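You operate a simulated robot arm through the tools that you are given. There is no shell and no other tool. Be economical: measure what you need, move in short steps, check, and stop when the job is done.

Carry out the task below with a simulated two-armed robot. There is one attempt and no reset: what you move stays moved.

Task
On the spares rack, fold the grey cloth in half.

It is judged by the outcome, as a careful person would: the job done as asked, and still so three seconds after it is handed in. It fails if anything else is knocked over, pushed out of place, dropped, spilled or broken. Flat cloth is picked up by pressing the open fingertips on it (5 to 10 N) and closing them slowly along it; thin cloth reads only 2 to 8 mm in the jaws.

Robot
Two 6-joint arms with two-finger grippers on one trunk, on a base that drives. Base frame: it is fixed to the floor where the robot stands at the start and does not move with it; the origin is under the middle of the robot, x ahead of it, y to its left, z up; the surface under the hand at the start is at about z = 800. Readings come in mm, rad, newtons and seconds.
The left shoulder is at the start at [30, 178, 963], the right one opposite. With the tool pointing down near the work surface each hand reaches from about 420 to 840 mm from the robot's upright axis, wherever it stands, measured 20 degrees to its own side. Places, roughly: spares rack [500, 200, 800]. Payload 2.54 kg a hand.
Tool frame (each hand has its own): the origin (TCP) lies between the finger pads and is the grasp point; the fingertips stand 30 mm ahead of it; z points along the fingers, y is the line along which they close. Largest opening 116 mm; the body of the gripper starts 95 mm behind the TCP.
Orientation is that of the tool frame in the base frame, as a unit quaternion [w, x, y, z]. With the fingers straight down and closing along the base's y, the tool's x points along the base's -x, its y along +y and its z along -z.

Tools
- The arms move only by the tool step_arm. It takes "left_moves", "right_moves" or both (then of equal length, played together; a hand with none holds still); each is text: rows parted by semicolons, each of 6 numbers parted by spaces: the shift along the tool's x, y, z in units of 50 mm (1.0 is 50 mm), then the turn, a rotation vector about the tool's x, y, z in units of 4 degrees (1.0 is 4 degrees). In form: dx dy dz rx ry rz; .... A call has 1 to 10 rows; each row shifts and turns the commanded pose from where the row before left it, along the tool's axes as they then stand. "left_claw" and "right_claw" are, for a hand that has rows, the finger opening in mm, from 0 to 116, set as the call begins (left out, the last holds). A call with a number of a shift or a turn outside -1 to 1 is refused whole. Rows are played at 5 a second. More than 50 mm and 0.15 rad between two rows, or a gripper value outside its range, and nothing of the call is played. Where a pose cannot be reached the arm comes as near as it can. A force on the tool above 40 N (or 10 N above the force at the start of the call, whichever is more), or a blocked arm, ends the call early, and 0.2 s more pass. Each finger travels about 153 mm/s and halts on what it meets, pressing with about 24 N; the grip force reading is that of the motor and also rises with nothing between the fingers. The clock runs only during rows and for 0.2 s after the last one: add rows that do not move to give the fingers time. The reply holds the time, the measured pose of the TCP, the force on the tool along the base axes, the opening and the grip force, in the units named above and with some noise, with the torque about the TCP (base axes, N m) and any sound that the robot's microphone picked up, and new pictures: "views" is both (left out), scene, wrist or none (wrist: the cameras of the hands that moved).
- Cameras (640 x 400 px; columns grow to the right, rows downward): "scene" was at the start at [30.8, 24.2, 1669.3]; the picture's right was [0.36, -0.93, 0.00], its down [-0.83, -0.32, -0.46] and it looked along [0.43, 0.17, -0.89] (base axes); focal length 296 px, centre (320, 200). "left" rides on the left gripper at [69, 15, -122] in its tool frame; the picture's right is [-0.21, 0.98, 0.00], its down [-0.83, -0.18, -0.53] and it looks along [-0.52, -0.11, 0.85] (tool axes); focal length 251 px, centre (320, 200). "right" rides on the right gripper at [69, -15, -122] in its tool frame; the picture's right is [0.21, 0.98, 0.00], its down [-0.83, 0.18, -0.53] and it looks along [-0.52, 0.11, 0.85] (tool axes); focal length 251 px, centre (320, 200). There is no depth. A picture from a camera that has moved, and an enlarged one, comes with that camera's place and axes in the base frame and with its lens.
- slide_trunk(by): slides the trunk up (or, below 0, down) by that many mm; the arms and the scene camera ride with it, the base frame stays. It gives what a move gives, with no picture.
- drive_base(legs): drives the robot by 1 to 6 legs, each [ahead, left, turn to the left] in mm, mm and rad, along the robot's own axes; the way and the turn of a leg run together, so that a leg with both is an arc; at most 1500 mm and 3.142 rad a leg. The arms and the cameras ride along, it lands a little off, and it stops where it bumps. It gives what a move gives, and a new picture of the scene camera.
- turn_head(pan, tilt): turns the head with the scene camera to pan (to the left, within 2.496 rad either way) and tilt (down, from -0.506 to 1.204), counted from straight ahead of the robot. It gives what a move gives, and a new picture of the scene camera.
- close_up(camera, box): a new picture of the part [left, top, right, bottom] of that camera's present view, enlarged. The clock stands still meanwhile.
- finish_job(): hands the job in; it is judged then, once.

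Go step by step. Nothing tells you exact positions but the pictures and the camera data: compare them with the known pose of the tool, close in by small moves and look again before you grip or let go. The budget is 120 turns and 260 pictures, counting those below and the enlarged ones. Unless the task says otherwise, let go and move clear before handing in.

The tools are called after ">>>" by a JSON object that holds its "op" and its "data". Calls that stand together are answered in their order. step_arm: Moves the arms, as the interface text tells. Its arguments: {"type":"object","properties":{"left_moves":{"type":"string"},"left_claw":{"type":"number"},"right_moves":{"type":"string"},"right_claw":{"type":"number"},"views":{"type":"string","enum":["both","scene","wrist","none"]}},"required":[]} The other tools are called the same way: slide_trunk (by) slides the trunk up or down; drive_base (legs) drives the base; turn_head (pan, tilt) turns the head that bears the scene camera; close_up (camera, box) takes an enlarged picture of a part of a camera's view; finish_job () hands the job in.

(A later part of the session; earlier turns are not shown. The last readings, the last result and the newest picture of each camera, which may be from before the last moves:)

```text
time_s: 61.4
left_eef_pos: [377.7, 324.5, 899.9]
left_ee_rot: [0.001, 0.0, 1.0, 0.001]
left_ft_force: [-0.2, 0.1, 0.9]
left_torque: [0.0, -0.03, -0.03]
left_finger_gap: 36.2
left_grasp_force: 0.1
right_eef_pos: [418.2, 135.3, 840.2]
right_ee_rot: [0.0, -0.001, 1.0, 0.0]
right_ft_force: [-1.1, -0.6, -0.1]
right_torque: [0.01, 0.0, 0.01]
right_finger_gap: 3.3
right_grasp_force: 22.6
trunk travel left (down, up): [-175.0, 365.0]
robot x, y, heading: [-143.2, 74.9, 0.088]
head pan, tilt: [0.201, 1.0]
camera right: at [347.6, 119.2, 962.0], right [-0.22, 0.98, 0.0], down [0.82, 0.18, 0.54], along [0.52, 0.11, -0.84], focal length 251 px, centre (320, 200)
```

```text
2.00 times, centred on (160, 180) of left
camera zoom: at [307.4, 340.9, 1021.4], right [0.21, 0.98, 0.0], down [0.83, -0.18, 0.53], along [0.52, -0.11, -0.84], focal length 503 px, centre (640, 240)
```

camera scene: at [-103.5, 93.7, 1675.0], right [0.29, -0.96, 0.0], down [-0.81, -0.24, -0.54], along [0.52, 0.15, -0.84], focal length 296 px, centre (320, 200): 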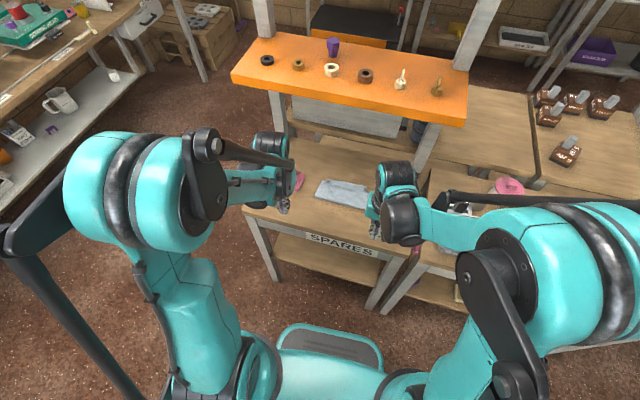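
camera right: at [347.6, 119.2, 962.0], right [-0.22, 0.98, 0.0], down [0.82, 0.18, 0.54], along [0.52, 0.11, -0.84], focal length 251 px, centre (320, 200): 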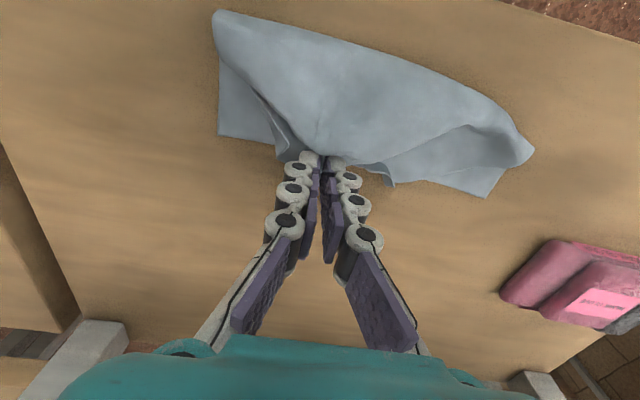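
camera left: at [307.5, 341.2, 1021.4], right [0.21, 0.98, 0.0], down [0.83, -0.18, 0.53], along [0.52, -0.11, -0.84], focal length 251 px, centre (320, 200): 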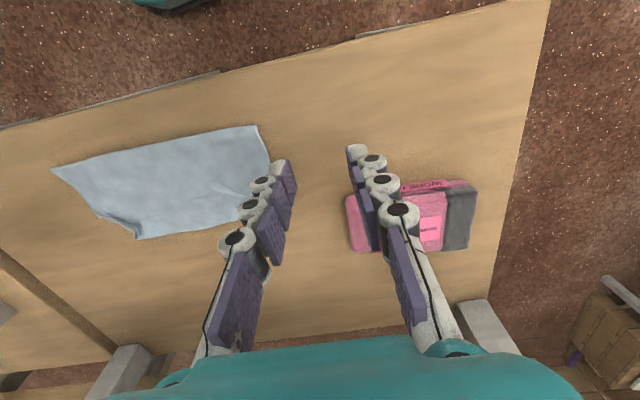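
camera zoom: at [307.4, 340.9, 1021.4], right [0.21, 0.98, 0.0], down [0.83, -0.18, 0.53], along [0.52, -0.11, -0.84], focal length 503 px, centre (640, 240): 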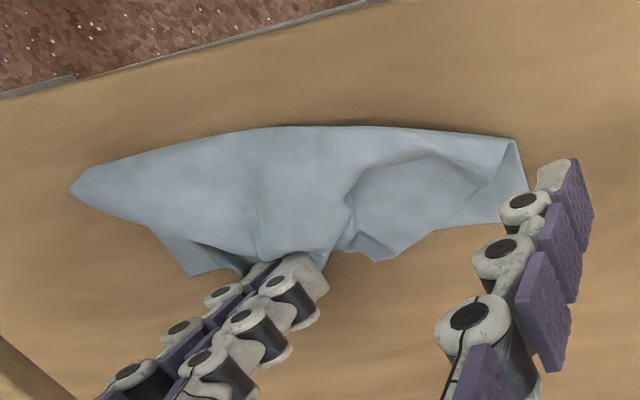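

One hand bunches the top layer, so I'll open the cloth again instead. I'll carry this edge back toward the table front, release, stretch the cloth forward flat, and refold with two hands.

>>> {"op": "step_arm", "data": {"right_moves": "0.3 0 -0.4 0 0 0; 0.4 0 -0.3 0 0 0; 0.4 0 -0.2 0 0 0; 0.4 0 0.1 0 0 0; 0.3 0 0.3 0 0 0; 0.25 0 0.3 0 0 0; 0.1 0 0.2 0 0 0; 0 0 0 0 0 0", "views": "wrist"}}

>>> {"op": "close_up", "data": {"camera": "scene", "box": [275, 165, 395, 240]}}

>>> {"op": "close_up", "data": {"camera": "left", "box": [0, 40, 320, 240]}}

```text
time_s: 63.2
left_eef_pos: [376.3, 324.1, 900.7]
left_ee_rot: [0.001, -0.001, 1.0, 0.0]
left_ft_force: [0.4, -0.1, -0.4]
left_torque: [0.02, 0.0, 0.0]
left_finger_gap: 35.9
left_grasp_force: 0.0
right_eef_pos: [311.1, 137.5, 840.0]
right_ee_rot: [0.001, -0.002, 1.0, 0.0]
right_ft_force: [-0.9, 0.7, -1.3]
right_torque: [-0.03, -0.03, -0.01]
right_finger_gap: 3.2
right_grasp_force: 23.7
trunk travel left (down, up): [-175.0, 365.0]
robot x, y, heading: [-146.0, 73.6, 0.091]
head pan, tilt: [0.201, 1.0]
camera right: at [240.0, 120.0, 962.4], right [-0.22, 0.98, 0.0], down [0.82, 0.18, 0.54], along [0.52, 0.12, -0.84], focal length 251 px, centre (320, 200)
```

right: 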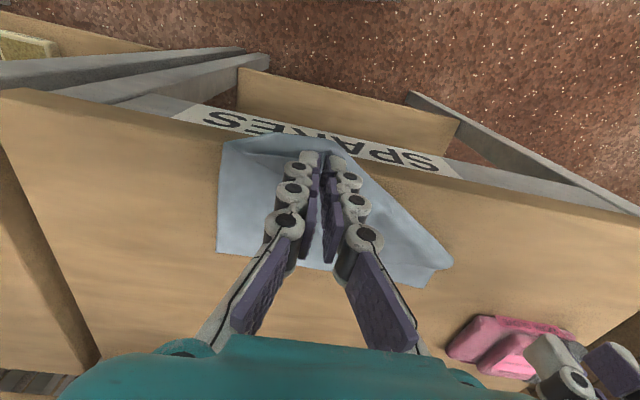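

```text
5.33 times, centred on (335, 202) of scene
camera zoom: at [-106.5, 93.3, 1675.1], right [0.29, -0.96, 0.0], down [-0.81, -0.24, -0.54], along [0.52, 0.15, -0.84], focal length 1579 px, centre (240, 187)
```

zoom: 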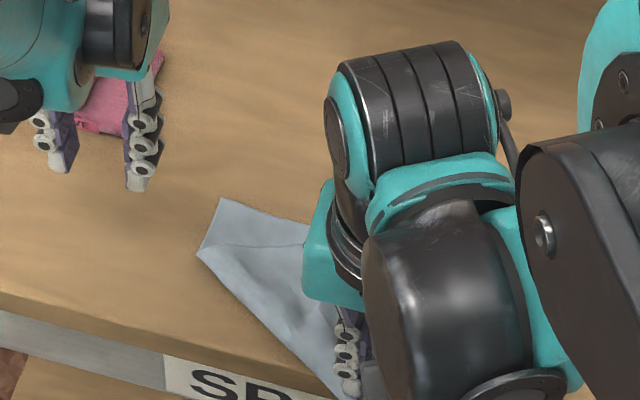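

```text
2.00 times, centred on (160, 140) of left
camera zoom: at [307.4, 340.9, 1021.4], right [0.21, 0.98, 0.0], down [0.83, -0.18, 0.53], along [0.52, -0.11, -0.84], focal length 503 px, centre (640, 320)
```

zoom: 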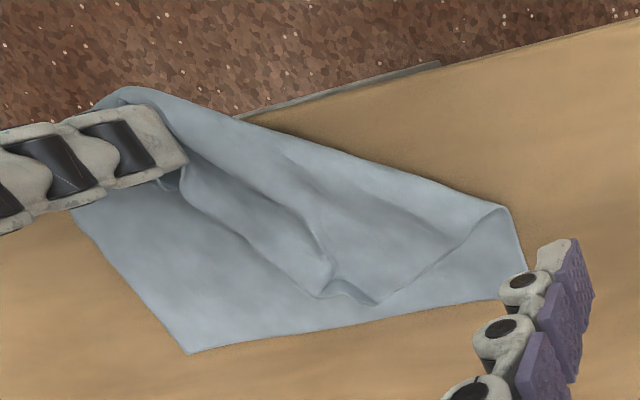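

The right part is opened out while the left corner still lies on top. I'll set this edge back on the table and release it.

>>> {"op": "step_arm", "data": {"right_moves": "-0.3 0 -0.1 0 0 0; -0.25 0 0.1 0 0 0; 0 0 0.12 0 0 0; 0 0 0 0 0 0", "views": "none"}}

>>> {"op": "step_arm", "data": {"right_moves": "0 0 0 0 0 0; 0 0 0 0 0 0; 0 0 -0.3 0 0 0; 0 0 -0.8 0 0 0; 0 -0.7 0 0 0 0; 0 -0.9 0 0 0 0; 0 0 0 0 0 0", "right_claw": 24, "views": "wrist"}}

>>> {"op": "close_up", "data": {"camera": "scene", "box": [275, 165, 395, 240]}}

>>> {"op": "close_up", "data": {"camera": "left", "box": [0, 40, 320, 240]}}

```text
time_s: 64.2
left_eef_pos: [376.8, 323.9, 900.0]
left_ee_rot: [0.001, -0.001, 1.0, 0.001]
left_ft_force: [0.3, -0.1, -0.5]
left_torque: [-0.01, 0.01, 0.01]
left_finger_gap: 36.4
left_grasp_force: 0.0
right_eef_pos: [337.1, 137.6, 832.3]
right_ee_rot: [0.001, -0.002, 1.0, 0.0]
right_ft_force: [0.0, 1.1, 0.0]
right_torque: [-0.01, 0.02, 0.0]
right_finger_gap: 3.2
right_grasp_force: 23.5
trunk travel left (down, up): [-175.0, 365.0]
robot x, y, heading: [-142.8, 76.9, 0.091]
head pan, tilt: [0.201, 1.0]
```

```text
time_s: 65.8
left_eef_pos: [375.9, 325.7, 900.3]
left_ee_rot: [0.001, 0.0, 1.0, 0.0]
left_ft_force: [-0.3, -0.4, -0.4]
left_torque: [-0.01, -0.02, 0.0]
left_finger_gap: 35.9
left_grasp_force: 0.1
right_eef_pos: [339.5, 57.3, 886.5]
right_ee_rot: [0.001, 0.0, 1.0, 0.0]
right_ft_force: [0.1, -0.3, -0.1]
right_torque: [-0.03, 0.01, 0.03]
right_finger_gap: 24.1
right_grasp_force: 0.0
trunk travel left (down, up): [-175.0, 365.0]
robot x, y, heading: [-143.8, 72.3, 0.092]
head pan, tilt: [0.201, 1.0]
camera right: at [267.8, 40.6, 1008.9], right [-0.22, 0.98, 0.0], down [0.82, 0.18, 0.53], along [0.52, 0.11, -0.84], focal length 251 px, centre (320, 200)
```

right: 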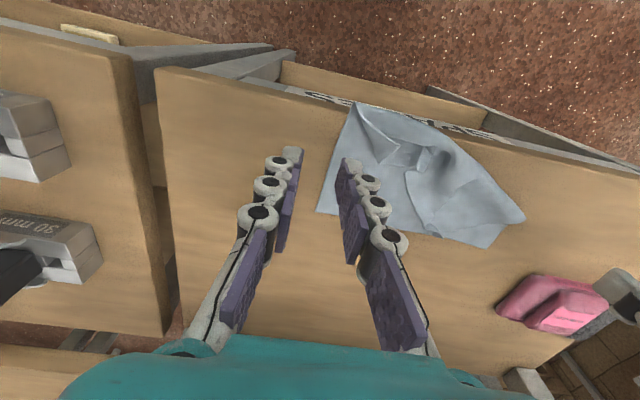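

```text
5.33 times, centred on (335, 202) of scene
camera zoom: at [-106.0, 94.3, 1675.1], right [0.29, -0.96, 0.0], down [-0.81, -0.24, -0.54], along [0.52, 0.15, -0.84], focal length 1579 px, centre (240, 187)
```

zoom: 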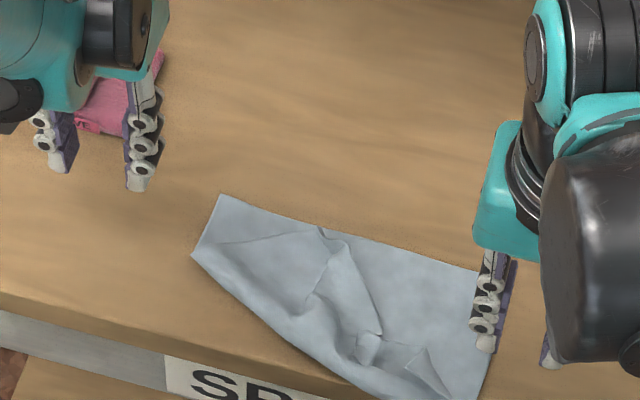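

```text
2.00 times, centred on (160, 140) of left
camera zoom: at [307.7, 341.5, 1021.1], right [0.21, 0.98, 0.0], down [0.83, -0.18, 0.53], along [0.52, -0.11, -0.85], focal length 503 px, centre (640, 320)
```

zoom: 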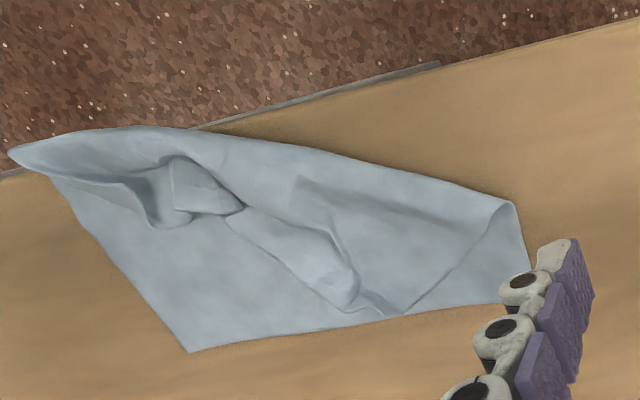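

The far edge is now at x≈414. I'll press both hands near the far edge and drag the cloth forward about 100 mm so it trails out flat.

>>> {"op": "step_arm", "data": {"right_moves": "-0.6 0.5 0 0 0 0; -0.58 0.46 0 0 0 0; 0 0 0.6 0 0 0; 0 0 0.45 0 0 0; 0 0 0 0 0 0", "left_moves": "-0.24 -0.85 0 0 0 0; -0.24 -0.85 0 0 0 0; 0 0 0.7 0 0 0; 0 0 0.6 0 0 0; 0 0 0 0 0 0", "left_claw": 30, "right_claw": 30, "views": "wrist"}}

```text
time_s: 67.0
left_eef_pos: [400.0, 239.2, 831.7]
left_ee_rot: [0.001, 0.0, 1.0, 0.001]
left_ft_force: [0.4, -0.3, 7.1]
left_torque: [-0.15, 0.04, 0.07]
left_finger_gap: 30.2
left_grasp_force: 0.0
right_eef_pos: [396.3, 104.2, 835.6]
right_ee_rot: [0.001, -0.001, 1.0, 0.0]
right_ft_force: [0.7, -0.5, -0.5]
right_torque: [-0.03, 0.0, -0.03]
right_finger_gap: 30.0
right_grasp_force: 0.0
trunk travel left (down, up): [-175.0, 365.0]
robot x, y, heading: [-142.7, 77.5, 0.092]
head pan, tilt: [0.201, 1.0]
camera right: at [325.9, 88.3, 958.8], right [-0.22, 0.98, 0.0], down [0.82, 0.18, 0.54], along [0.52, 0.12, -0.84], focal length 251 px, centre (320, 200)
camera left: at [332.3, 255.0, 953.1], right [0.21, 0.98, 0.0], down [0.83, -0.18, 0.53], along [0.52, -0.11, -0.84], focal length 251 px, centre (320, 200)
```

right: 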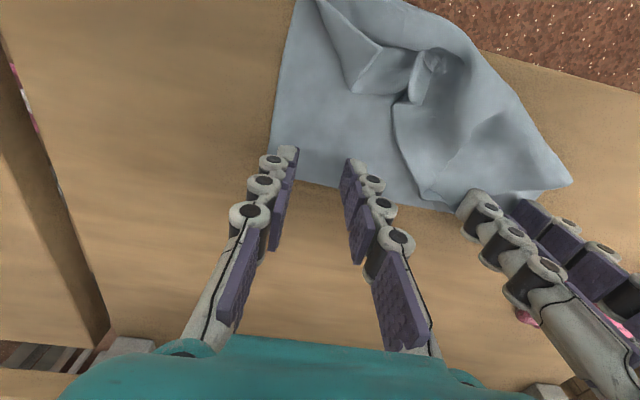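
left: 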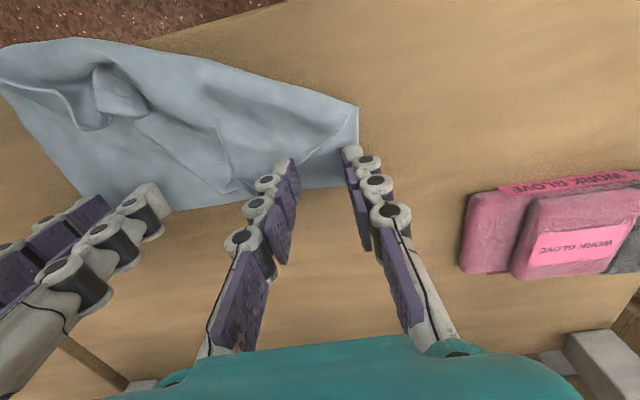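

>>> {"op": "step_arm", "data": {"right_moves": "0 0 0.06 0 0 0; 0 0 0.04 0 0 0; 0 0 0 0 0 0", "views": "none"}}

```text
time_s: 67.8
left_eef_pos: [401.5, 239.3, 831.7]
left_ee_rot: [0.0, -0.002, 1.0, 0.002]
left_ft_force: [0.6, -0.5, 2.2]
left_torque: [-0.04, -0.04, 0.0]
left_finger_gap: 30.1
left_grasp_force: 0.1
right_eef_pos: [397.1, 103.9, 831.8]
right_ee_rot: [0.001, -0.001, 1.0, 0.0]
right_ft_force: [-0.7, 0.6, 6.0]
right_torque: [0.02, -0.01, -0.02]
right_finger_gap: 30.1
right_grasp_force: 0.0
trunk travel left (down, up): [-175.0, 365.0]
robot x, y, heading: [-146.1, 71.8, 0.09]
head pan, tilt: [0.201, 1.0]
```

>>> {"op": "step_arm", "data": {"right_moves": "0 0 0.006 0 0 0; -0.15 0 0 0 0 0; -0.2 0 0 0 0 0; -0.2 0 0 0 0 0; -0.2 0 0 0 0 0; -0.2 0 0 0 0 0; 0 0 0 0 0 0", "left_moves": "0 0 0.014 0 0 0; -0.15 0 0 0 0 0; -0.2 0 0 0 0 0; -0.2 0 0 0 0 0; -0.2 0 0 0 0 0; -0.2 0 0 0 0 0; 0 0 0 0 0 0", "views": "wrist"}}

```text
time_s: 69.4
left_eef_pos: [447.5, 238.9, 831.9]
left_ee_rot: [0.001, -0.001, 1.0, 0.001]
left_ft_force: [-1.6, 0.5, 5.9]
left_torque: [-0.16, 0.08, -0.05]
left_finger_gap: 30.1
left_grasp_force: 0.1
right_eef_pos: [445.2, 103.3, 831.4]
right_ee_rot: [0.001, -0.002, 1.0, 0.0]
right_ft_force: [-1.6, 0.7, 6.9]
right_torque: [0.02, 0.04, -0.04]
right_finger_gap: 29.9
right_grasp_force: 0.1
trunk travel left (down, up): [-175.0, 365.0]
robot x, y, heading: [-143.5, 73.7, 0.094]
head pan, tilt: [0.201, 1.0]
camera right: at [373.9, 87.5, 953.7], right [-0.22, 0.98, 0.0], down [0.82, 0.18, 0.54], along [0.52, 0.12, -0.84], focal length 251 px, centre (320, 200)
camera left: at [377.3, 255.8, 953.1], right [0.21, 0.98, 0.0], down [0.82, -0.18, 0.54], along [0.52, -0.11, -0.84], focal length 251 px, centre (320, 200)
```

right: 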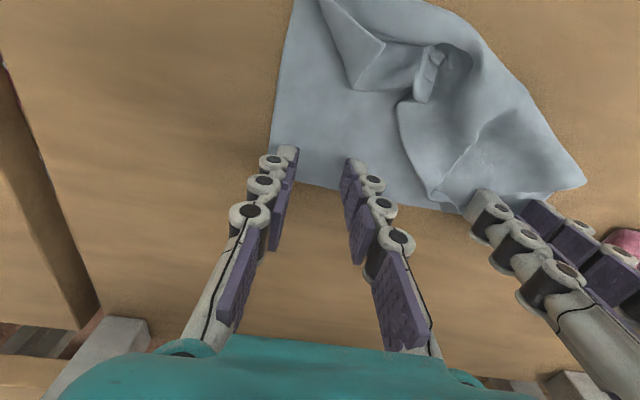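
left: 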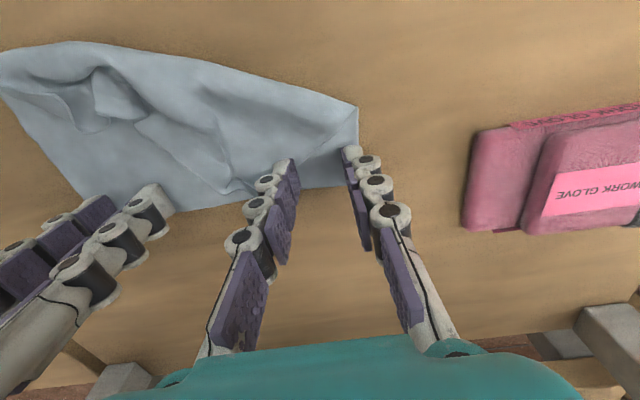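

The drag works well, so I'll go another 45 mm.

>>> {"op": "step_arm", "data": {"right_moves": "-0.2 0 0 0 0 0; -0.2 0 0 0 0 0; -0.2 0 0 0 0 0; -0.2 0 0 0 0 0; -0.1 0 0 0 0 0; 0 0 0 0 0 0; 0.2 0 -0.4 0 0 0; 0.9 -0.2 -0.3 0 0 0; 0 -0.4 -0.7 0 0 0", "left_moves": "-0.2 0 0 0 0 0; -0.2 0 0 0 0 0; -0.2 0 0 0 0 0; -0.2 0 0 0 0 0; -0.1 0 0 0 0 0; 0 0 0 0 0 0; 0.2 0 -0.4 0 0 0; 0.9 0.2 -0.3 0 0 0; 0 0.8 -0.5 0 0 0", "views": "wrist"}}

>>> {"op": "close_up", "data": {"camera": "scene", "box": [285, 155, 395, 224]}}

```text
time_s: 71.4
left_eef_pos: [435.3, 288.4, 892.1]
left_ee_rot: [0.0, -0.001, 1.0, 0.001]
left_ft_force: [0.0, 0.4, 0.8]
left_torque: [0.02, -0.01, 0.02]
left_finger_gap: 30.1
left_grasp_force: 0.0
right_eef_pos: [432.0, 73.8, 902.1]
right_ee_rot: [0.001, -0.001, 1.0, 0.001]
right_ft_force: [0.8, 0.2, 0.1]
right_torque: [-0.02, 0.04, 0.01]
right_finger_gap: 29.9
right_grasp_force: 0.0
trunk travel left (down, up): [-175.0, 365.0]
robot x, y, heading: [-144.5, 74.8, 0.09]
head pan, tilt: [0.201, 1.0]
camera right: at [363.2, 57.2, 1024.9], right [-0.22, 0.98, 0.0], down [0.82, 0.18, 0.53], along [0.52, 0.11, -0.84], focal length 251 px, centre (320, 200)
camera left: at [366.7, 304.4, 1012.8], right [0.21, 0.98, 0.0], down [0.83, -0.18, 0.53], along [0.52, -0.11, -0.84], focal length 251 px, centre (320, 200)
```

right: 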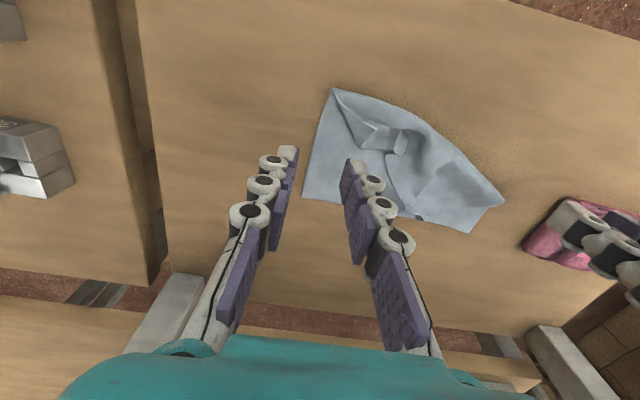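
left: 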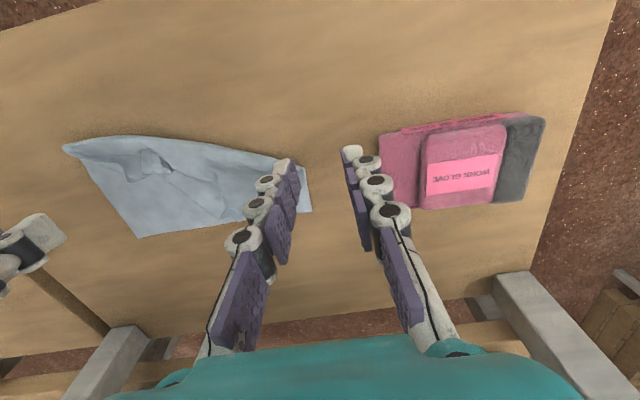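

```text
5.80 times, centred on (340, 190) of scene
camera zoom: at [-106.2, 94.0, 1675.1], right [0.29, -0.96, 0.0], down [-0.81, -0.24, -0.54], along [0.52, 0.15, -0.84], focal length 1717 px, centre (204, 261)
```

zoom: 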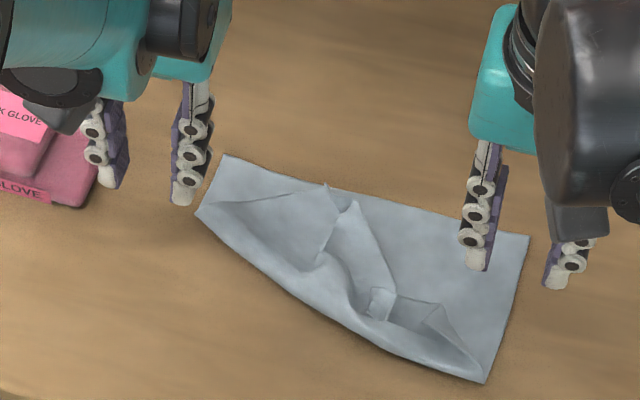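

The cloth is mid-table again with the two top flaps still folded over (tip of the left one at about [500,178]). I'll move the right hand aside and place the left closed fingertip just beyond that flap, to sweep it open toward the robot.

>>> {"op": "step_arm", "data": {"right_moves": "0.2 -0.8 0 0 0 0; 0 -0.6 0 0 0 0; 0 0 0 0 0 0; 0 0 0 0 0 0; 0 0 0 0 0 0; 0 0 0 0 0 0; 0 0 0 0 0 0", "left_moves": "0 -0.4 0 0 0 0; -0.2 -0.6 0 0 0 0; -0.5 -0.6 0 0 0 0; -0.7 -0.5 0.1 0 0 0; 0 0 0.6 0 0 0; 0 0 0.45 0 0 0; 0 0 0 0 0 0", "left_claw": 0, "views": "wrist"}}

>>> {"op": "close_up", "data": {"camera": "scene", "box": [285, 155, 395, 224]}}

```text
time_s: 73.0
left_eef_pos: [503.0, 186.0, 833.1]
left_ee_rot: [0.001, -0.001, 1.0, 0.0]
left_ft_force: [-0.4, 0.0, -0.3]
left_torque: [0.03, -0.02, 0.02]
left_finger_gap: 0.0
left_grasp_force: 24.6
right_eef_pos: [421.7, 4.7, 900.8]
right_ee_rot: [0.0, -0.001, 1.0, 0.0]
right_ft_force: [0.6, -0.6, -0.5]
right_torque: [0.02, -0.03, 0.04]
right_finger_gap: 30.2
right_grasp_force: 0.1
trunk travel left (down, up): [-175.0, 365.0]
robot x, y, heading: [-145.0, 76.2, 0.091]
head pan, tilt: [0.201, 1.0]
camera right: at [351.5, -11.7, 1023.5], right [-0.22, 0.98, 0.0], down [0.82, 0.18, 0.54], along [0.52, 0.11, -0.84], focal length 251 px, centre (320, 200)
camera left: at [433.9, 201.9, 953.9], right [0.21, 0.98, 0.0], down [0.83, -0.18, 0.54], along [0.52, -0.11, -0.84], focal length 251 px, centre (320, 200)
```

right: 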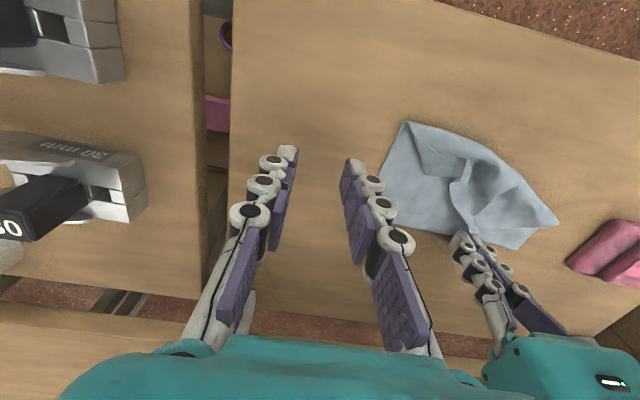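
left: 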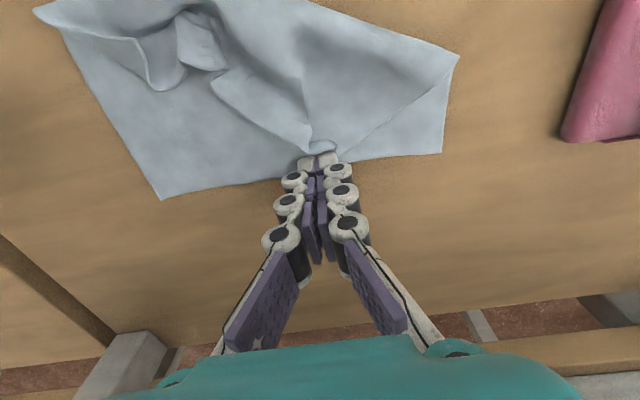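

```text
5.80 times, centred on (340, 190) of scene
camera zoom: at [-106.9, 93.5, 1675.2], right [0.29, -0.96, 0.0], down [-0.81, -0.24, -0.54], along [0.52, 0.15, -0.84], focal length 1717 px, centre (204, 261)
```

zoom: 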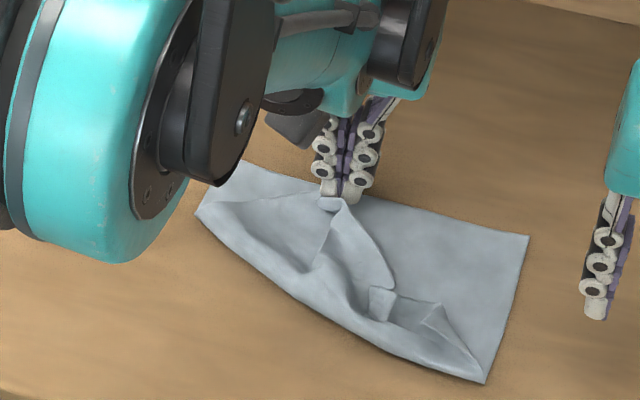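

The fingertip is right at the flap tip. I'll sweep toward the robot and slightly left.

>>> {"op": "step_arm", "data": {"left_moves": "0.16 0.04 0 0 0 0; 0.16 0.05 0 0 0 0; 0.16 0.05 0 0 0 0; 0.16 0.05 0 0 0 0; 0.16 0.05 0 0 0 0; 0.16 0.05 0 0 0 0; 0.16 0.05 0 0 0 0; 0.16 0.05 0 0 0 0; 0 0 0 0 0 0", "views": "wrist"}}

>>> {"op": "close_up", "data": {"camera": "scene", "box": [285, 155, 395, 224]}}

```text
time_s: 75.0
left_eef_pos: [442.0, 203.7, 835.0]
left_ee_rot: [0.0, -0.001, 1.0, 0.001]
left_ft_force: [-0.4, 0.4, 0.2]
left_torque: [0.0, -0.01, 0.02]
left_finger_gap: 0.2
left_grasp_force: 24.3
right_eef_pos: [422.0, 4.5, 900.3]
right_ee_rot: [0.001, -0.001, 1.0, 0.0]
right_ft_force: [-0.1, 0.2, 0.4]
right_torque: [0.0, -0.02, -0.01]
right_finger_gap: 30.2
right_grasp_force: 0.0
trunk travel left (down, up): [-175.0, 365.0]
robot x, y, heading: [-144.4, 74.3, 0.094]
head pan, tilt: [0.201, 1.0]
camera left: at [373.0, 219.5, 956.0], right [0.21, 0.98, 0.0], down [0.83, -0.18, 0.53], along [0.52, -0.11, -0.85], focal length 251 px, centre (320, 200)
```

left: 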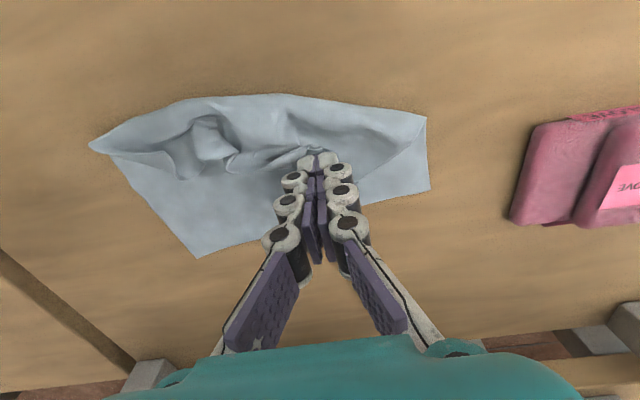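

```text
5.80 times, centred on (340, 190) of scene
camera zoom: at [-106.2, 93.3, 1675.1], right [0.29, -0.96, 0.0], down [-0.81, -0.24, -0.54], along [0.52, 0.15, -0.84], focal length 1717 px, centre (204, 261)
```

zoom: 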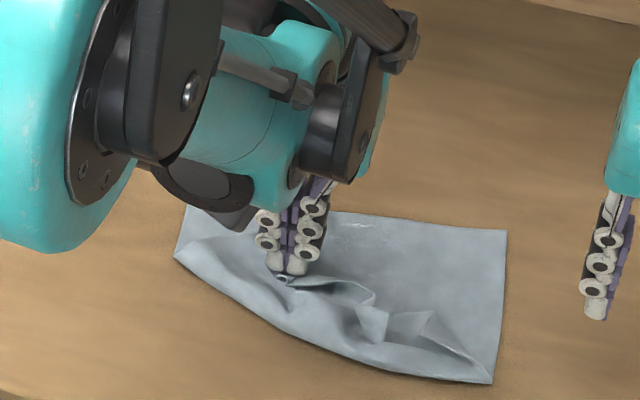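

The flap is rolling open, so I'll keep sweeping.

>>> {"op": "step_arm", "data": {"left_moves": "0.16 0.04 0 0 0 0; 0.16 0.04 0 0 0 0; 0.16 0.04 0 0 0 0; 0.16 0.04 0 0 0 0; 0.16 0.04 0 0 0 0; 0.16 0.04 0 0 0 0; 0.16 0.04 0 0 0 0; 0.16 0.04 0 0 0 0; 0 0 0 0 0 0", "views": "wrist"}}

>>> {"op": "close_up", "data": {"camera": "scene", "box": [285, 165, 395, 234]}}

```text
time_s: 77.0
left_eef_pos: [377.9, 218.5, 833.2]
left_ee_rot: [0.002, -0.001, 1.0, 0.001]
left_ft_force: [0.4, -0.4, 0.9]
left_torque: [0.01, -0.02, 0.02]
left_finger_gap: 0.2
left_grasp_force: 24.0
right_eef_pos: [422.6, 4.5, 901.4]
right_ee_rot: [0.001, -0.001, 1.0, 0.0]
right_ft_force: [-0.4, 0.4, 0.8]
right_torque: [0.02, -0.02, 0.0]
right_finger_gap: 30.2
right_grasp_force: 0.0
trunk travel left (down, up): [-175.0, 365.0]
robot x, y, heading: [-143.3, 78.1, 0.094]
head pan, tilt: [0.201, 1.0]
camera left: at [309.5, 234.7, 955.2], right [0.21, 0.98, 0.0], down [0.83, -0.18, 0.53], along [0.52, -0.11, -0.85], focal length 251 px, centre (320, 200)
```

left: 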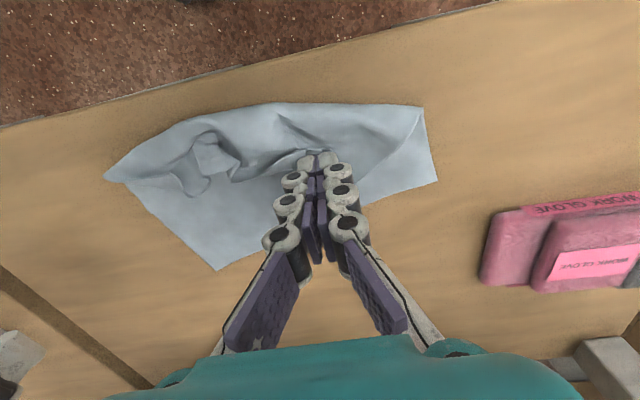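

```text
5.80 times, centred on (340, 200) of scene
camera zoom: at [-106.2, 93.3, 1675.1], right [0.29, -0.96, 0.0], down [-0.81, -0.24, -0.54], along [0.52, 0.15, -0.84], focal length 1717 px, centre (204, 203)
```

zoom: 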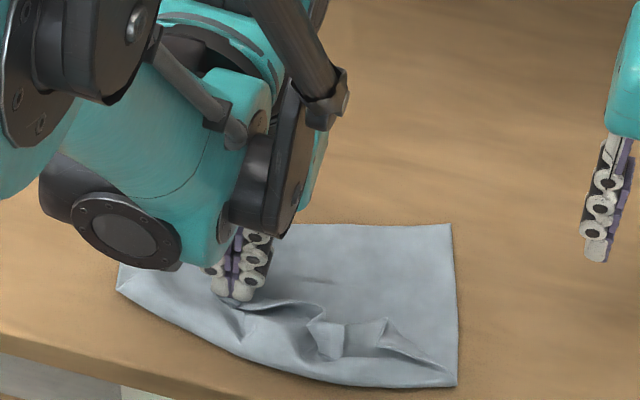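

The whole cloth is now moving with the finger, so it needs pinning. I'll bring the right hand in to press the far right corner of the lower layer.

>>> {"op": "step_arm", "data": {"right_moves": "-0.2 0.7 0 0 0 0; 0 0.7 0 0 0 0; 0 0.7 0 0 0 0; 0 0 0.6 0 0 0; 0 0 0.6 0 0 0; 0 0 0 0 0 0", "right_claw": 20, "views": "wrist"}}

>>> {"op": "close_up", "data": {"camera": "scene", "box": [265, 155, 409, 245]}}

```text
time_s: 78.4
left_eef_pos: [378.9, 218.5, 833.8]
left_ee_rot: [0.001, -0.001, 1.0, 0.001]
left_ft_force: [0.6, -0.3, 0.1]
left_torque: [0.05, -0.01, -0.01]
left_finger_gap: 0.0
left_grasp_force: 24.3
right_eef_pos: [435.2, 112.2, 838.7]
right_ee_rot: [0.0, -0.001, 1.0, 0.001]
right_ft_force: [0.4, 0.4, -0.5]
right_torque: [0.0, -0.03, 0.03]
right_finger_gap: 19.8
right_grasp_force: 0.1
trunk travel left (down, up): [-175.0, 365.0]
robot x, y, heading: [-146.8, 71.7, 0.091]
head pan, tilt: [0.201, 1.0]
camera right: at [364.3, 95.5, 962.1], right [-0.22, 0.98, 0.0], down [0.82, 0.18, 0.54], along [0.52, 0.12, -0.84], focal length 251 px, centre (320, 200)
```

right: 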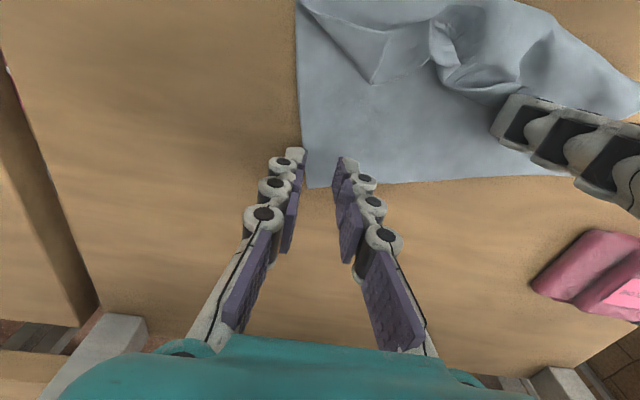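

```text
4.44 times, centred on (337, 200) of scene
camera zoom: at [-106.7, 93.1, 1675.1], right [0.29, -0.96, 0.0], down [-0.81, -0.24, -0.54], along [0.52, 0.16, -0.84], focal length 1316 px, centre (244, 200)
```

zoom: 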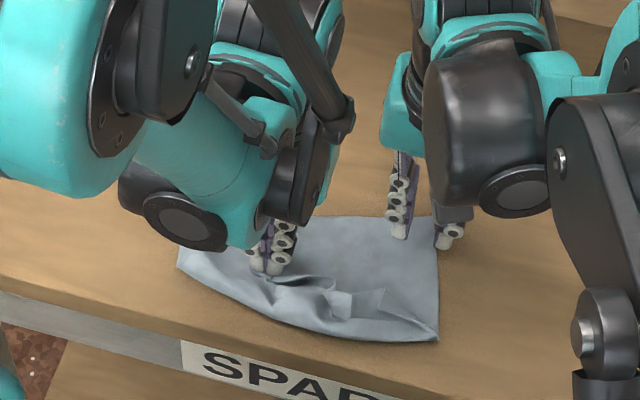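

Clearance between the hands is fine. I'll press the right hand down to pin.

>>> {"op": "step_arm", "data": {"right_moves": "0.2 0.1 0 0 0 0; 0 0 0.1 0 0 0; 0 0 0.06 0 0 0; 0 0 0 0 0 0", "views": "none"}}

```text
time_s: 79.4
left_eef_pos: [378.8, 219.3, 833.0]
left_ee_rot: [0.001, -0.001, 1.0, 0.002]
left_ft_force: [0.7, -0.4, 0.5]
left_torque: [-0.01, 0.0, 0.01]
left_finger_gap: 0.0
left_grasp_force: 24.3
right_eef_pos: [425.8, 114.8, 831.9]
right_ee_rot: [0.0, -0.001, 1.0, 0.0]
right_ft_force: [-0.1, -0.2, 0.3]
right_torque: [-0.02, 0.01, 0.04]
right_finger_gap: 20.0
right_grasp_force: 0.1
trunk travel left (down, up): [-175.0, 365.0]
robot x, y, heading: [-142.7, 72.7, 0.088]
head pan, tilt: [0.201, 1.0]
```

With the cloth this near the front there's no room to unfold it, so I'll press near both far corners and push it forward, squaring it up as I go.

>>> {"op": "step_arm", "data": {"right_moves": "0 0 0.03 0 0 0; 0 0 0 0 0 0; 0 0 0 0 0 0; 0 0 0 0 0 0; 0 0 0 0 0 0; 0 0 0 0 0 0", "left_moves": "0 0 -0.4 0 0 0; -0.15 0.5 0 0 0 0; -0.12 0.45 0 0 0 0; 0 0 0.3 0 0 0; 0 0 0.06 0 0 0; 0 0 0 0 0 0", "left_claw": 20, "views": "wrist"}}

```text
time_s: 80.8
left_eef_pos: [393.2, 264.3, 837.1]
left_ee_rot: [0.001, -0.001, 1.0, 0.0]
left_ft_force: [-0.5, -0.2, -0.6]
left_torque: [0.01, 0.02, -0.01]
left_finger_gap: 20.0
left_grasp_force: 0.2
right_eef_pos: [424.8, 114.1, 831.8]
right_ee_rot: [0.001, -0.001, 1.0, 0.0]
right_ft_force: [-0.2, 0.3, 1.1]
right_torque: [-0.02, -0.01, 0.0]
right_finger_gap: 19.7
right_grasp_force: 0.1
trunk travel left (down, up): [-175.0, 365.0]
robot x, y, heading: [-145.7, 76.3, 0.09]
head pan, tilt: [0.201, 1.0]
camera right: at [354.2, 98.1, 953.6], right [-0.22, 0.98, 0.0], down [0.82, 0.18, 0.54], along [0.52, 0.12, -0.84], focal length 251 px, centre (320, 200)
camera left: at [323.3, 282.3, 957.9], right [0.21, 0.98, 0.0], down [0.83, -0.18, 0.53], along [0.52, -0.11, -0.84], focal length 251 px, centre (320, 200)
```

right: 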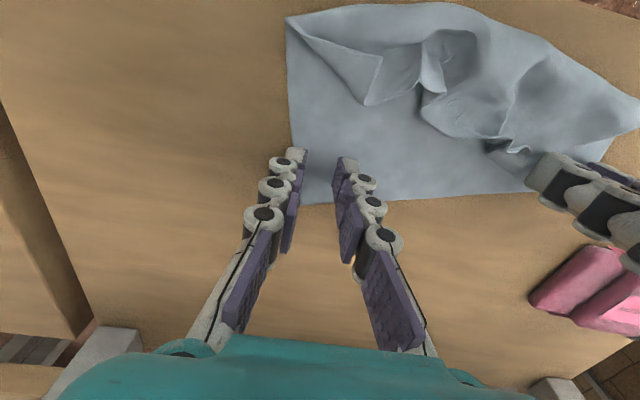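
left: 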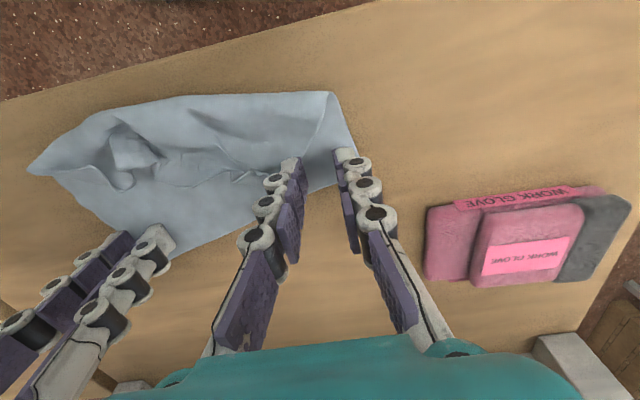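

>>> {"op": "step_arm", "data": {"right_moves": "0 0 0.015 0 0 0; 0 0 0 0 0 0; 0 0 0 0 0 0", "left_moves": "0.04 -0.12 0 0 0 0; 0 0 0.12 0 0 0; 0 0 0 0 0 0", "views": "none"}}

```text
time_s: 81.6
left_eef_pos: [389.4, 259.8, 831.2]
left_ee_rot: [0.001, -0.001, 1.0, 0.001]
left_ft_force: [1.9, -1.1, 6.5]
left_torque: [-0.11, -0.02, 0.02]
left_finger_gap: 20.0
left_grasp_force: 0.0
right_eef_pos: [425.2, 114.9, 830.5]
right_ee_rot: [0.0, 0.0, 1.0, 0.0]
right_ft_force: [-1.3, -0.7, 5.4]
right_torque: [-0.12, 0.07, 0.0]
right_finger_gap: 19.8
right_grasp_force: 0.1
trunk travel left (down, up): [-175.0, 365.0]
robot x, y, heading: [-145.3, 75.9, 0.087]
head pan, tilt: [0.201, 1.0]
```

>>> {"op": "step_arm", "data": {"right_moves": "-0.14 -0.02 0.002 0 0 0; -0.14 -0.02 0 0 0 0; -0.14 -0.02 0 0 0 0; -0.14 -0.02 0 0 0 0; -0.14 -0.02 0 0 0 0; -0.14 -0.02 0 0 0 0; -0.14 -0.02 0 0 0 0; -0.14 -0.02 0 0 0 0; -0.14 -0.02 0 0 0 0; -0.14 -0.02 0 0 0 0", "left_moves": "-0.21 -0.012 0.002 0 0 0; -0.21 -0.012 0 0 0 0; -0.21 -0.012 0 0 0 0; -0.21 -0.012 0 0 0 0; -0.21 -0.012 0 0 0 0; -0.21 -0.012 0 0 0 0; -0.21 -0.012 0 0 0 0; -0.21 -0.012 0 0 0 0; -0.21 -0.012 0 0 0 0; -0.21 -0.012 0 0 0 0", "views": "wrist"}}

>>> {"op": "close_up", "data": {"camera": "scene", "box": [265, 140, 409, 230]}}

```text
time_s: 83.8
left_eef_pos: [495.0, 253.9, 828.7]
left_ee_rot: [0.002, -0.001, 1.0, 0.001]
left_ft_force: [-0.9, -0.6, 6.6]
left_torque: [0.03, 0.01, -0.01]
left_finger_gap: 19.1
left_grasp_force: 0.0
right_eef_pos: [495.3, 104.3, 830.9]
right_ee_rot: [0.001, 0.0, 1.0, 0.0]
right_ft_force: [-1.4, 0.8, 3.8]
right_torque: [0.05, 0.03, 0.06]
right_finger_gap: 19.9
right_grasp_force: 0.1
trunk travel left (down, up): [-175.0, 365.0]
robot x, y, heading: [-147.0, 74.2, 0.092]
head pan, tilt: [0.201, 1.0]
camera right: at [423.2, 87.8, 953.2], right [-0.22, 0.98, 0.0], down [0.82, 0.18, 0.54], along [0.52, 0.12, -0.84], focal length 251 px, centre (320, 200)
camera left: at [426.0, 270.4, 951.1], right [0.21, 0.98, 0.0], down [0.82, -0.18, 0.54], along [0.52, -0.11, -0.84], focal length 251 px, centre (320, 200)
```

right: 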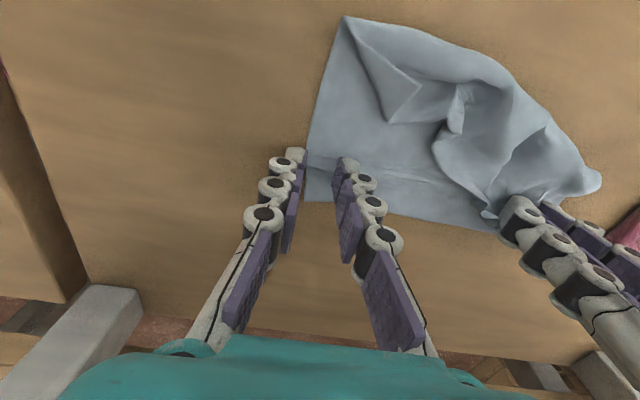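
left: 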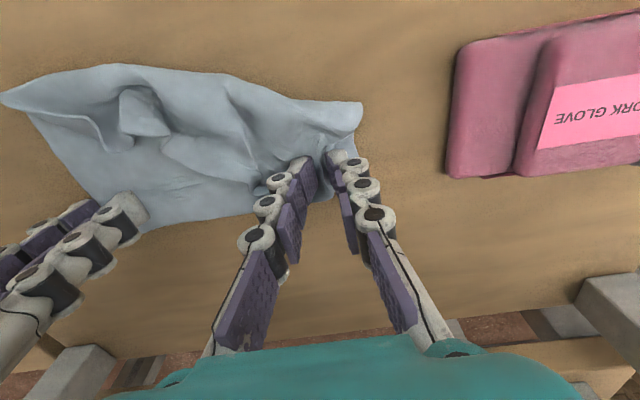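

```text
4.44 times, centred on (337, 185) of scene
camera zoom: at [-108.1, 93.1, 1675.1], right [0.29, -0.96, 0.0], down [-0.81, -0.24, -0.54], along [0.52, 0.16, -0.84], focal length 1316 px, centre (244, 267)
```

zoom: 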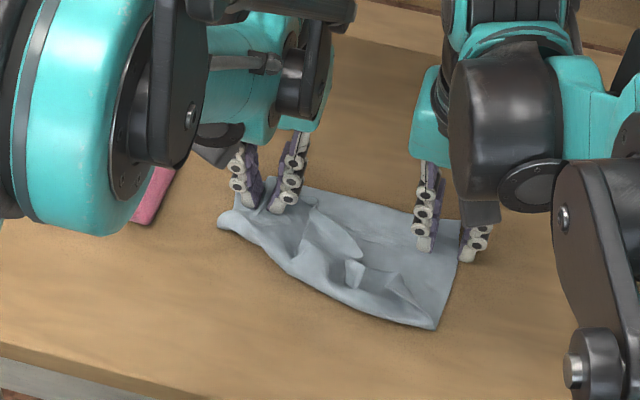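

The cloth is squared and forward again, with the right hand pinning it. The left flap's tip is at about [500,236]; I'll lift the left hand, place the closed finger beyond that tip and sweep it open.

>>> {"op": "step_arm", "data": {"left_moves": "0 0 -0.35 0 0 0; -0.2 -0.25 0 0 0 0; -0.2 -0.25 0 0 0 0; 0 0 0.27 0 0 0; 0 0 0 0 0 0; 0.14 0.03 0 0 0 0; 0.16 0.04 0 0 0 0; 0.16 0.04 0 0 0 0; 0.16 0.05 0 0 0 0; 0.16 0.05 0 0 0 0", "right_moves": "0 0 0.006 0 0 0; 0 0 0 0 0 0; 0 0 0 0 0 0; 0 0 0 0 0 0; 0 0 0 0 0 0; 0 0 0 0 0 0; 0 0 0 0 0 0; 0 0 0 0 0 0; 0 0 0 0 0 0; 0 0 0 0 0 0", "left_claw": 0, "views": "wrist"}}

>>> {"op": "close_up", "data": {"camera": "scene", "box": [265, 140, 409, 230]}}

```text
time_s: 86.0
left_eef_pos: [476.4, 239.0, 833.6]
left_ee_rot: [0.001, -0.001, 1.0, 0.001]
left_ft_force: [0.1, 0.3, 0.4]
left_torque: [0.02, -0.05, 0.03]
left_finger_gap: 2.7
left_grasp_force: 22.1
right_eef_pos: [494.0, 102.4, 830.1]
right_ee_rot: [0.001, -0.001, 1.0, 0.0]
right_ft_force: [-0.4, 1.5, 9.1]
right_torque: [0.19, -0.01, 0.01]
right_finger_gap: 20.4
right_grasp_force: 0.3
trunk travel left (down, up): [-175.0, 365.0]
robot x, y, heading: [-145.3, 75.1, 0.093]
head pan, tilt: [0.201, 1.0]
camera right: at [423.2, 87.6, 953.1], right [-0.22, 0.98, 0.0], down [0.82, 0.18, 0.54], along [0.52, 0.11, -0.84], focal length 251 px, centre (320, 200)
camera left: at [407.1, 256.1, 955.1], right [0.21, 0.98, 0.0], down [0.82, -0.18, 0.54], along [0.52, -0.11, -0.84], focal length 251 px, centre (320, 200)
```

right: 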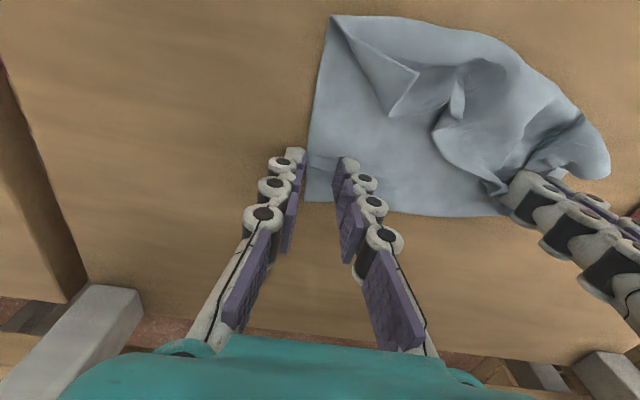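
left: 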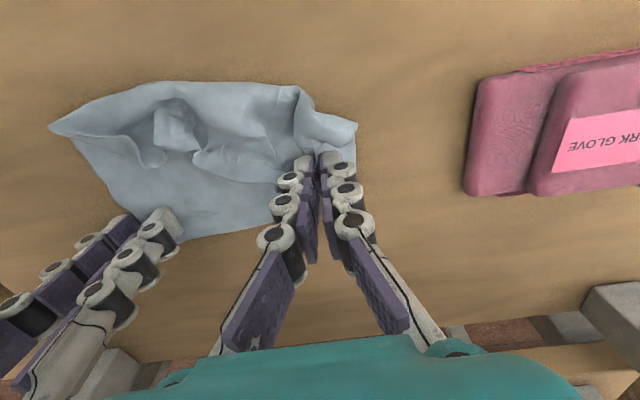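

```text
4.44 times, centred on (337, 185) of scene
camera zoom: at [-107.4, 93.6, 1675.2], right [0.29, -0.96, 0.0], down [-0.81, -0.24, -0.54], along [0.52, 0.15, -0.84], focal length 1316 px, centre (244, 267)
```

zoom: 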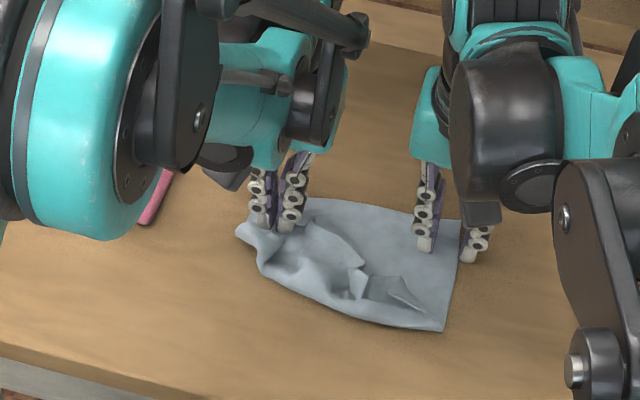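

The left fingers closed on cloth near the far-left corner and are still holding it. I can use that: pinch the far-right corner too, hang the cloth to let it unfold by gravity, then lay it and fold toward the robot, away from the shelf.

>>> {"op": "step_arm", "data": {"right_moves": "0 0 0.004 0 0 0; 0 0 0 0 0 0", "right_claw": 15, "views": "none"}}

>>> {"op": "step_arm", "data": {"right_moves": "0 0 0.008 0 0 0; 0 0 0 0 0 0", "right_claw": 10, "views": "none"}}

>>> {"op": "step_arm", "data": {"right_moves": "0 0 0.01 0 0 0; 0 0 0 0 0 0", "right_claw": 5, "views": "none"}}

>>> {"op": "step_arm", "data": {"right_moves": "0 0 0.004 0 0 0; 0 0 0 0 0 0; 0 0 0 0 0 0", "right_claw": 0, "views": "none"}}

```text
time_s: 86.6
left_eef_pos: [476.9, 239.7, 832.6]
left_ee_rot: [0.001, -0.001, 1.0, 0.002]
left_ft_force: [0.3, 0.2, -1.7]
left_torque: [-0.03, 0.02, 0.03]
left_finger_gap: 3.9
left_grasp_force: 25.2
right_eef_pos: [495.9, 102.1, 829.5]
right_ee_rot: [0.0, -0.001, 1.0, -0.001]
right_ft_force: [0.4, -0.3, 1.6]
right_torque: [0.04, 0.01, -0.01]
right_finger_gap: 14.3
right_grasp_force: 0.0
trunk travel left (down, up): [-175.0, 365.0]
robot x, y, heading: [-141.1, 75.0, 0.09]
head pan, tilt: [0.201, 1.0]
```

```text
time_s: 87.2
left_eef_pos: [475.3, 238.4, 833.8]
left_ee_rot: [0.0, -0.001, 1.0, 0.002]
left_ft_force: [0.6, -0.3, 1.6]
left_torque: [0.06, 0.01, 0.01]
left_finger_gap: 2.9
left_grasp_force: 28.8
right_eef_pos: [494.6, 104.5, 830.5]
right_ee_rot: [0.001, -0.001, 1.0, 0.0]
right_ft_force: [0.8, -0.1, 3.6]
right_torque: [0.01, -0.02, 0.01]
right_finger_gap: 9.2
right_grasp_force: 0.0
trunk travel left (down, up): [-175.0, 365.0]
robot x, y, heading: [-143.9, 75.0, 0.092]
head pan, tilt: [0.201, 1.0]
```

```text
time_s: 87.8
left_eef_pos: [476.5, 239.8, 834.4]
left_ee_rot: [0.001, -0.001, 1.0, 0.001]
left_ft_force: [0.7, -0.2, -1.2]
left_torque: [0.0, -0.01, 0.01]
left_finger_gap: 3.7
left_grasp_force: 24.8
right_eef_pos: [495.2, 102.5, 829.8]
right_ee_rot: [0.001, -0.001, 1.0, 0.0]
right_ft_force: [-1.4, 0.3, 4.5]
right_torque: [0.08, -0.03, 0.0]
right_finger_gap: 4.8
right_grasp_force: 0.0
trunk travel left (down, up): [-175.0, 365.0]
robot x, y, heading: [-145.9, 76.2, 0.09]
head pan, tilt: [0.201, 1.0]
```

```text
time_s: 88.6
left_eef_pos: [476.6, 238.4, 834.3]
left_ee_rot: [0.001, 0.0, 1.0, 0.001]
left_ft_force: [-0.6, -0.6, 0.3]
left_torque: [0.0, 0.02, -0.01]
left_finger_gap: 2.8
left_grasp_force: 21.7
right_eef_pos: [495.6, 104.4, 827.9]
right_ee_rot: [0.0, -0.001, 1.0, 0.0]
right_ft_force: [-0.4, 0.9, 9.8]
right_torque: [-0.05, -0.06, -0.01]
right_finger_gap: 0.9
right_grasp_force: 21.3
trunk travel left (down, up): [-175.0, 365.0]
robot x, y, heading: [-139.2, 77.6, 0.09]
head pan, tilt: [0.201, 1.0]
```

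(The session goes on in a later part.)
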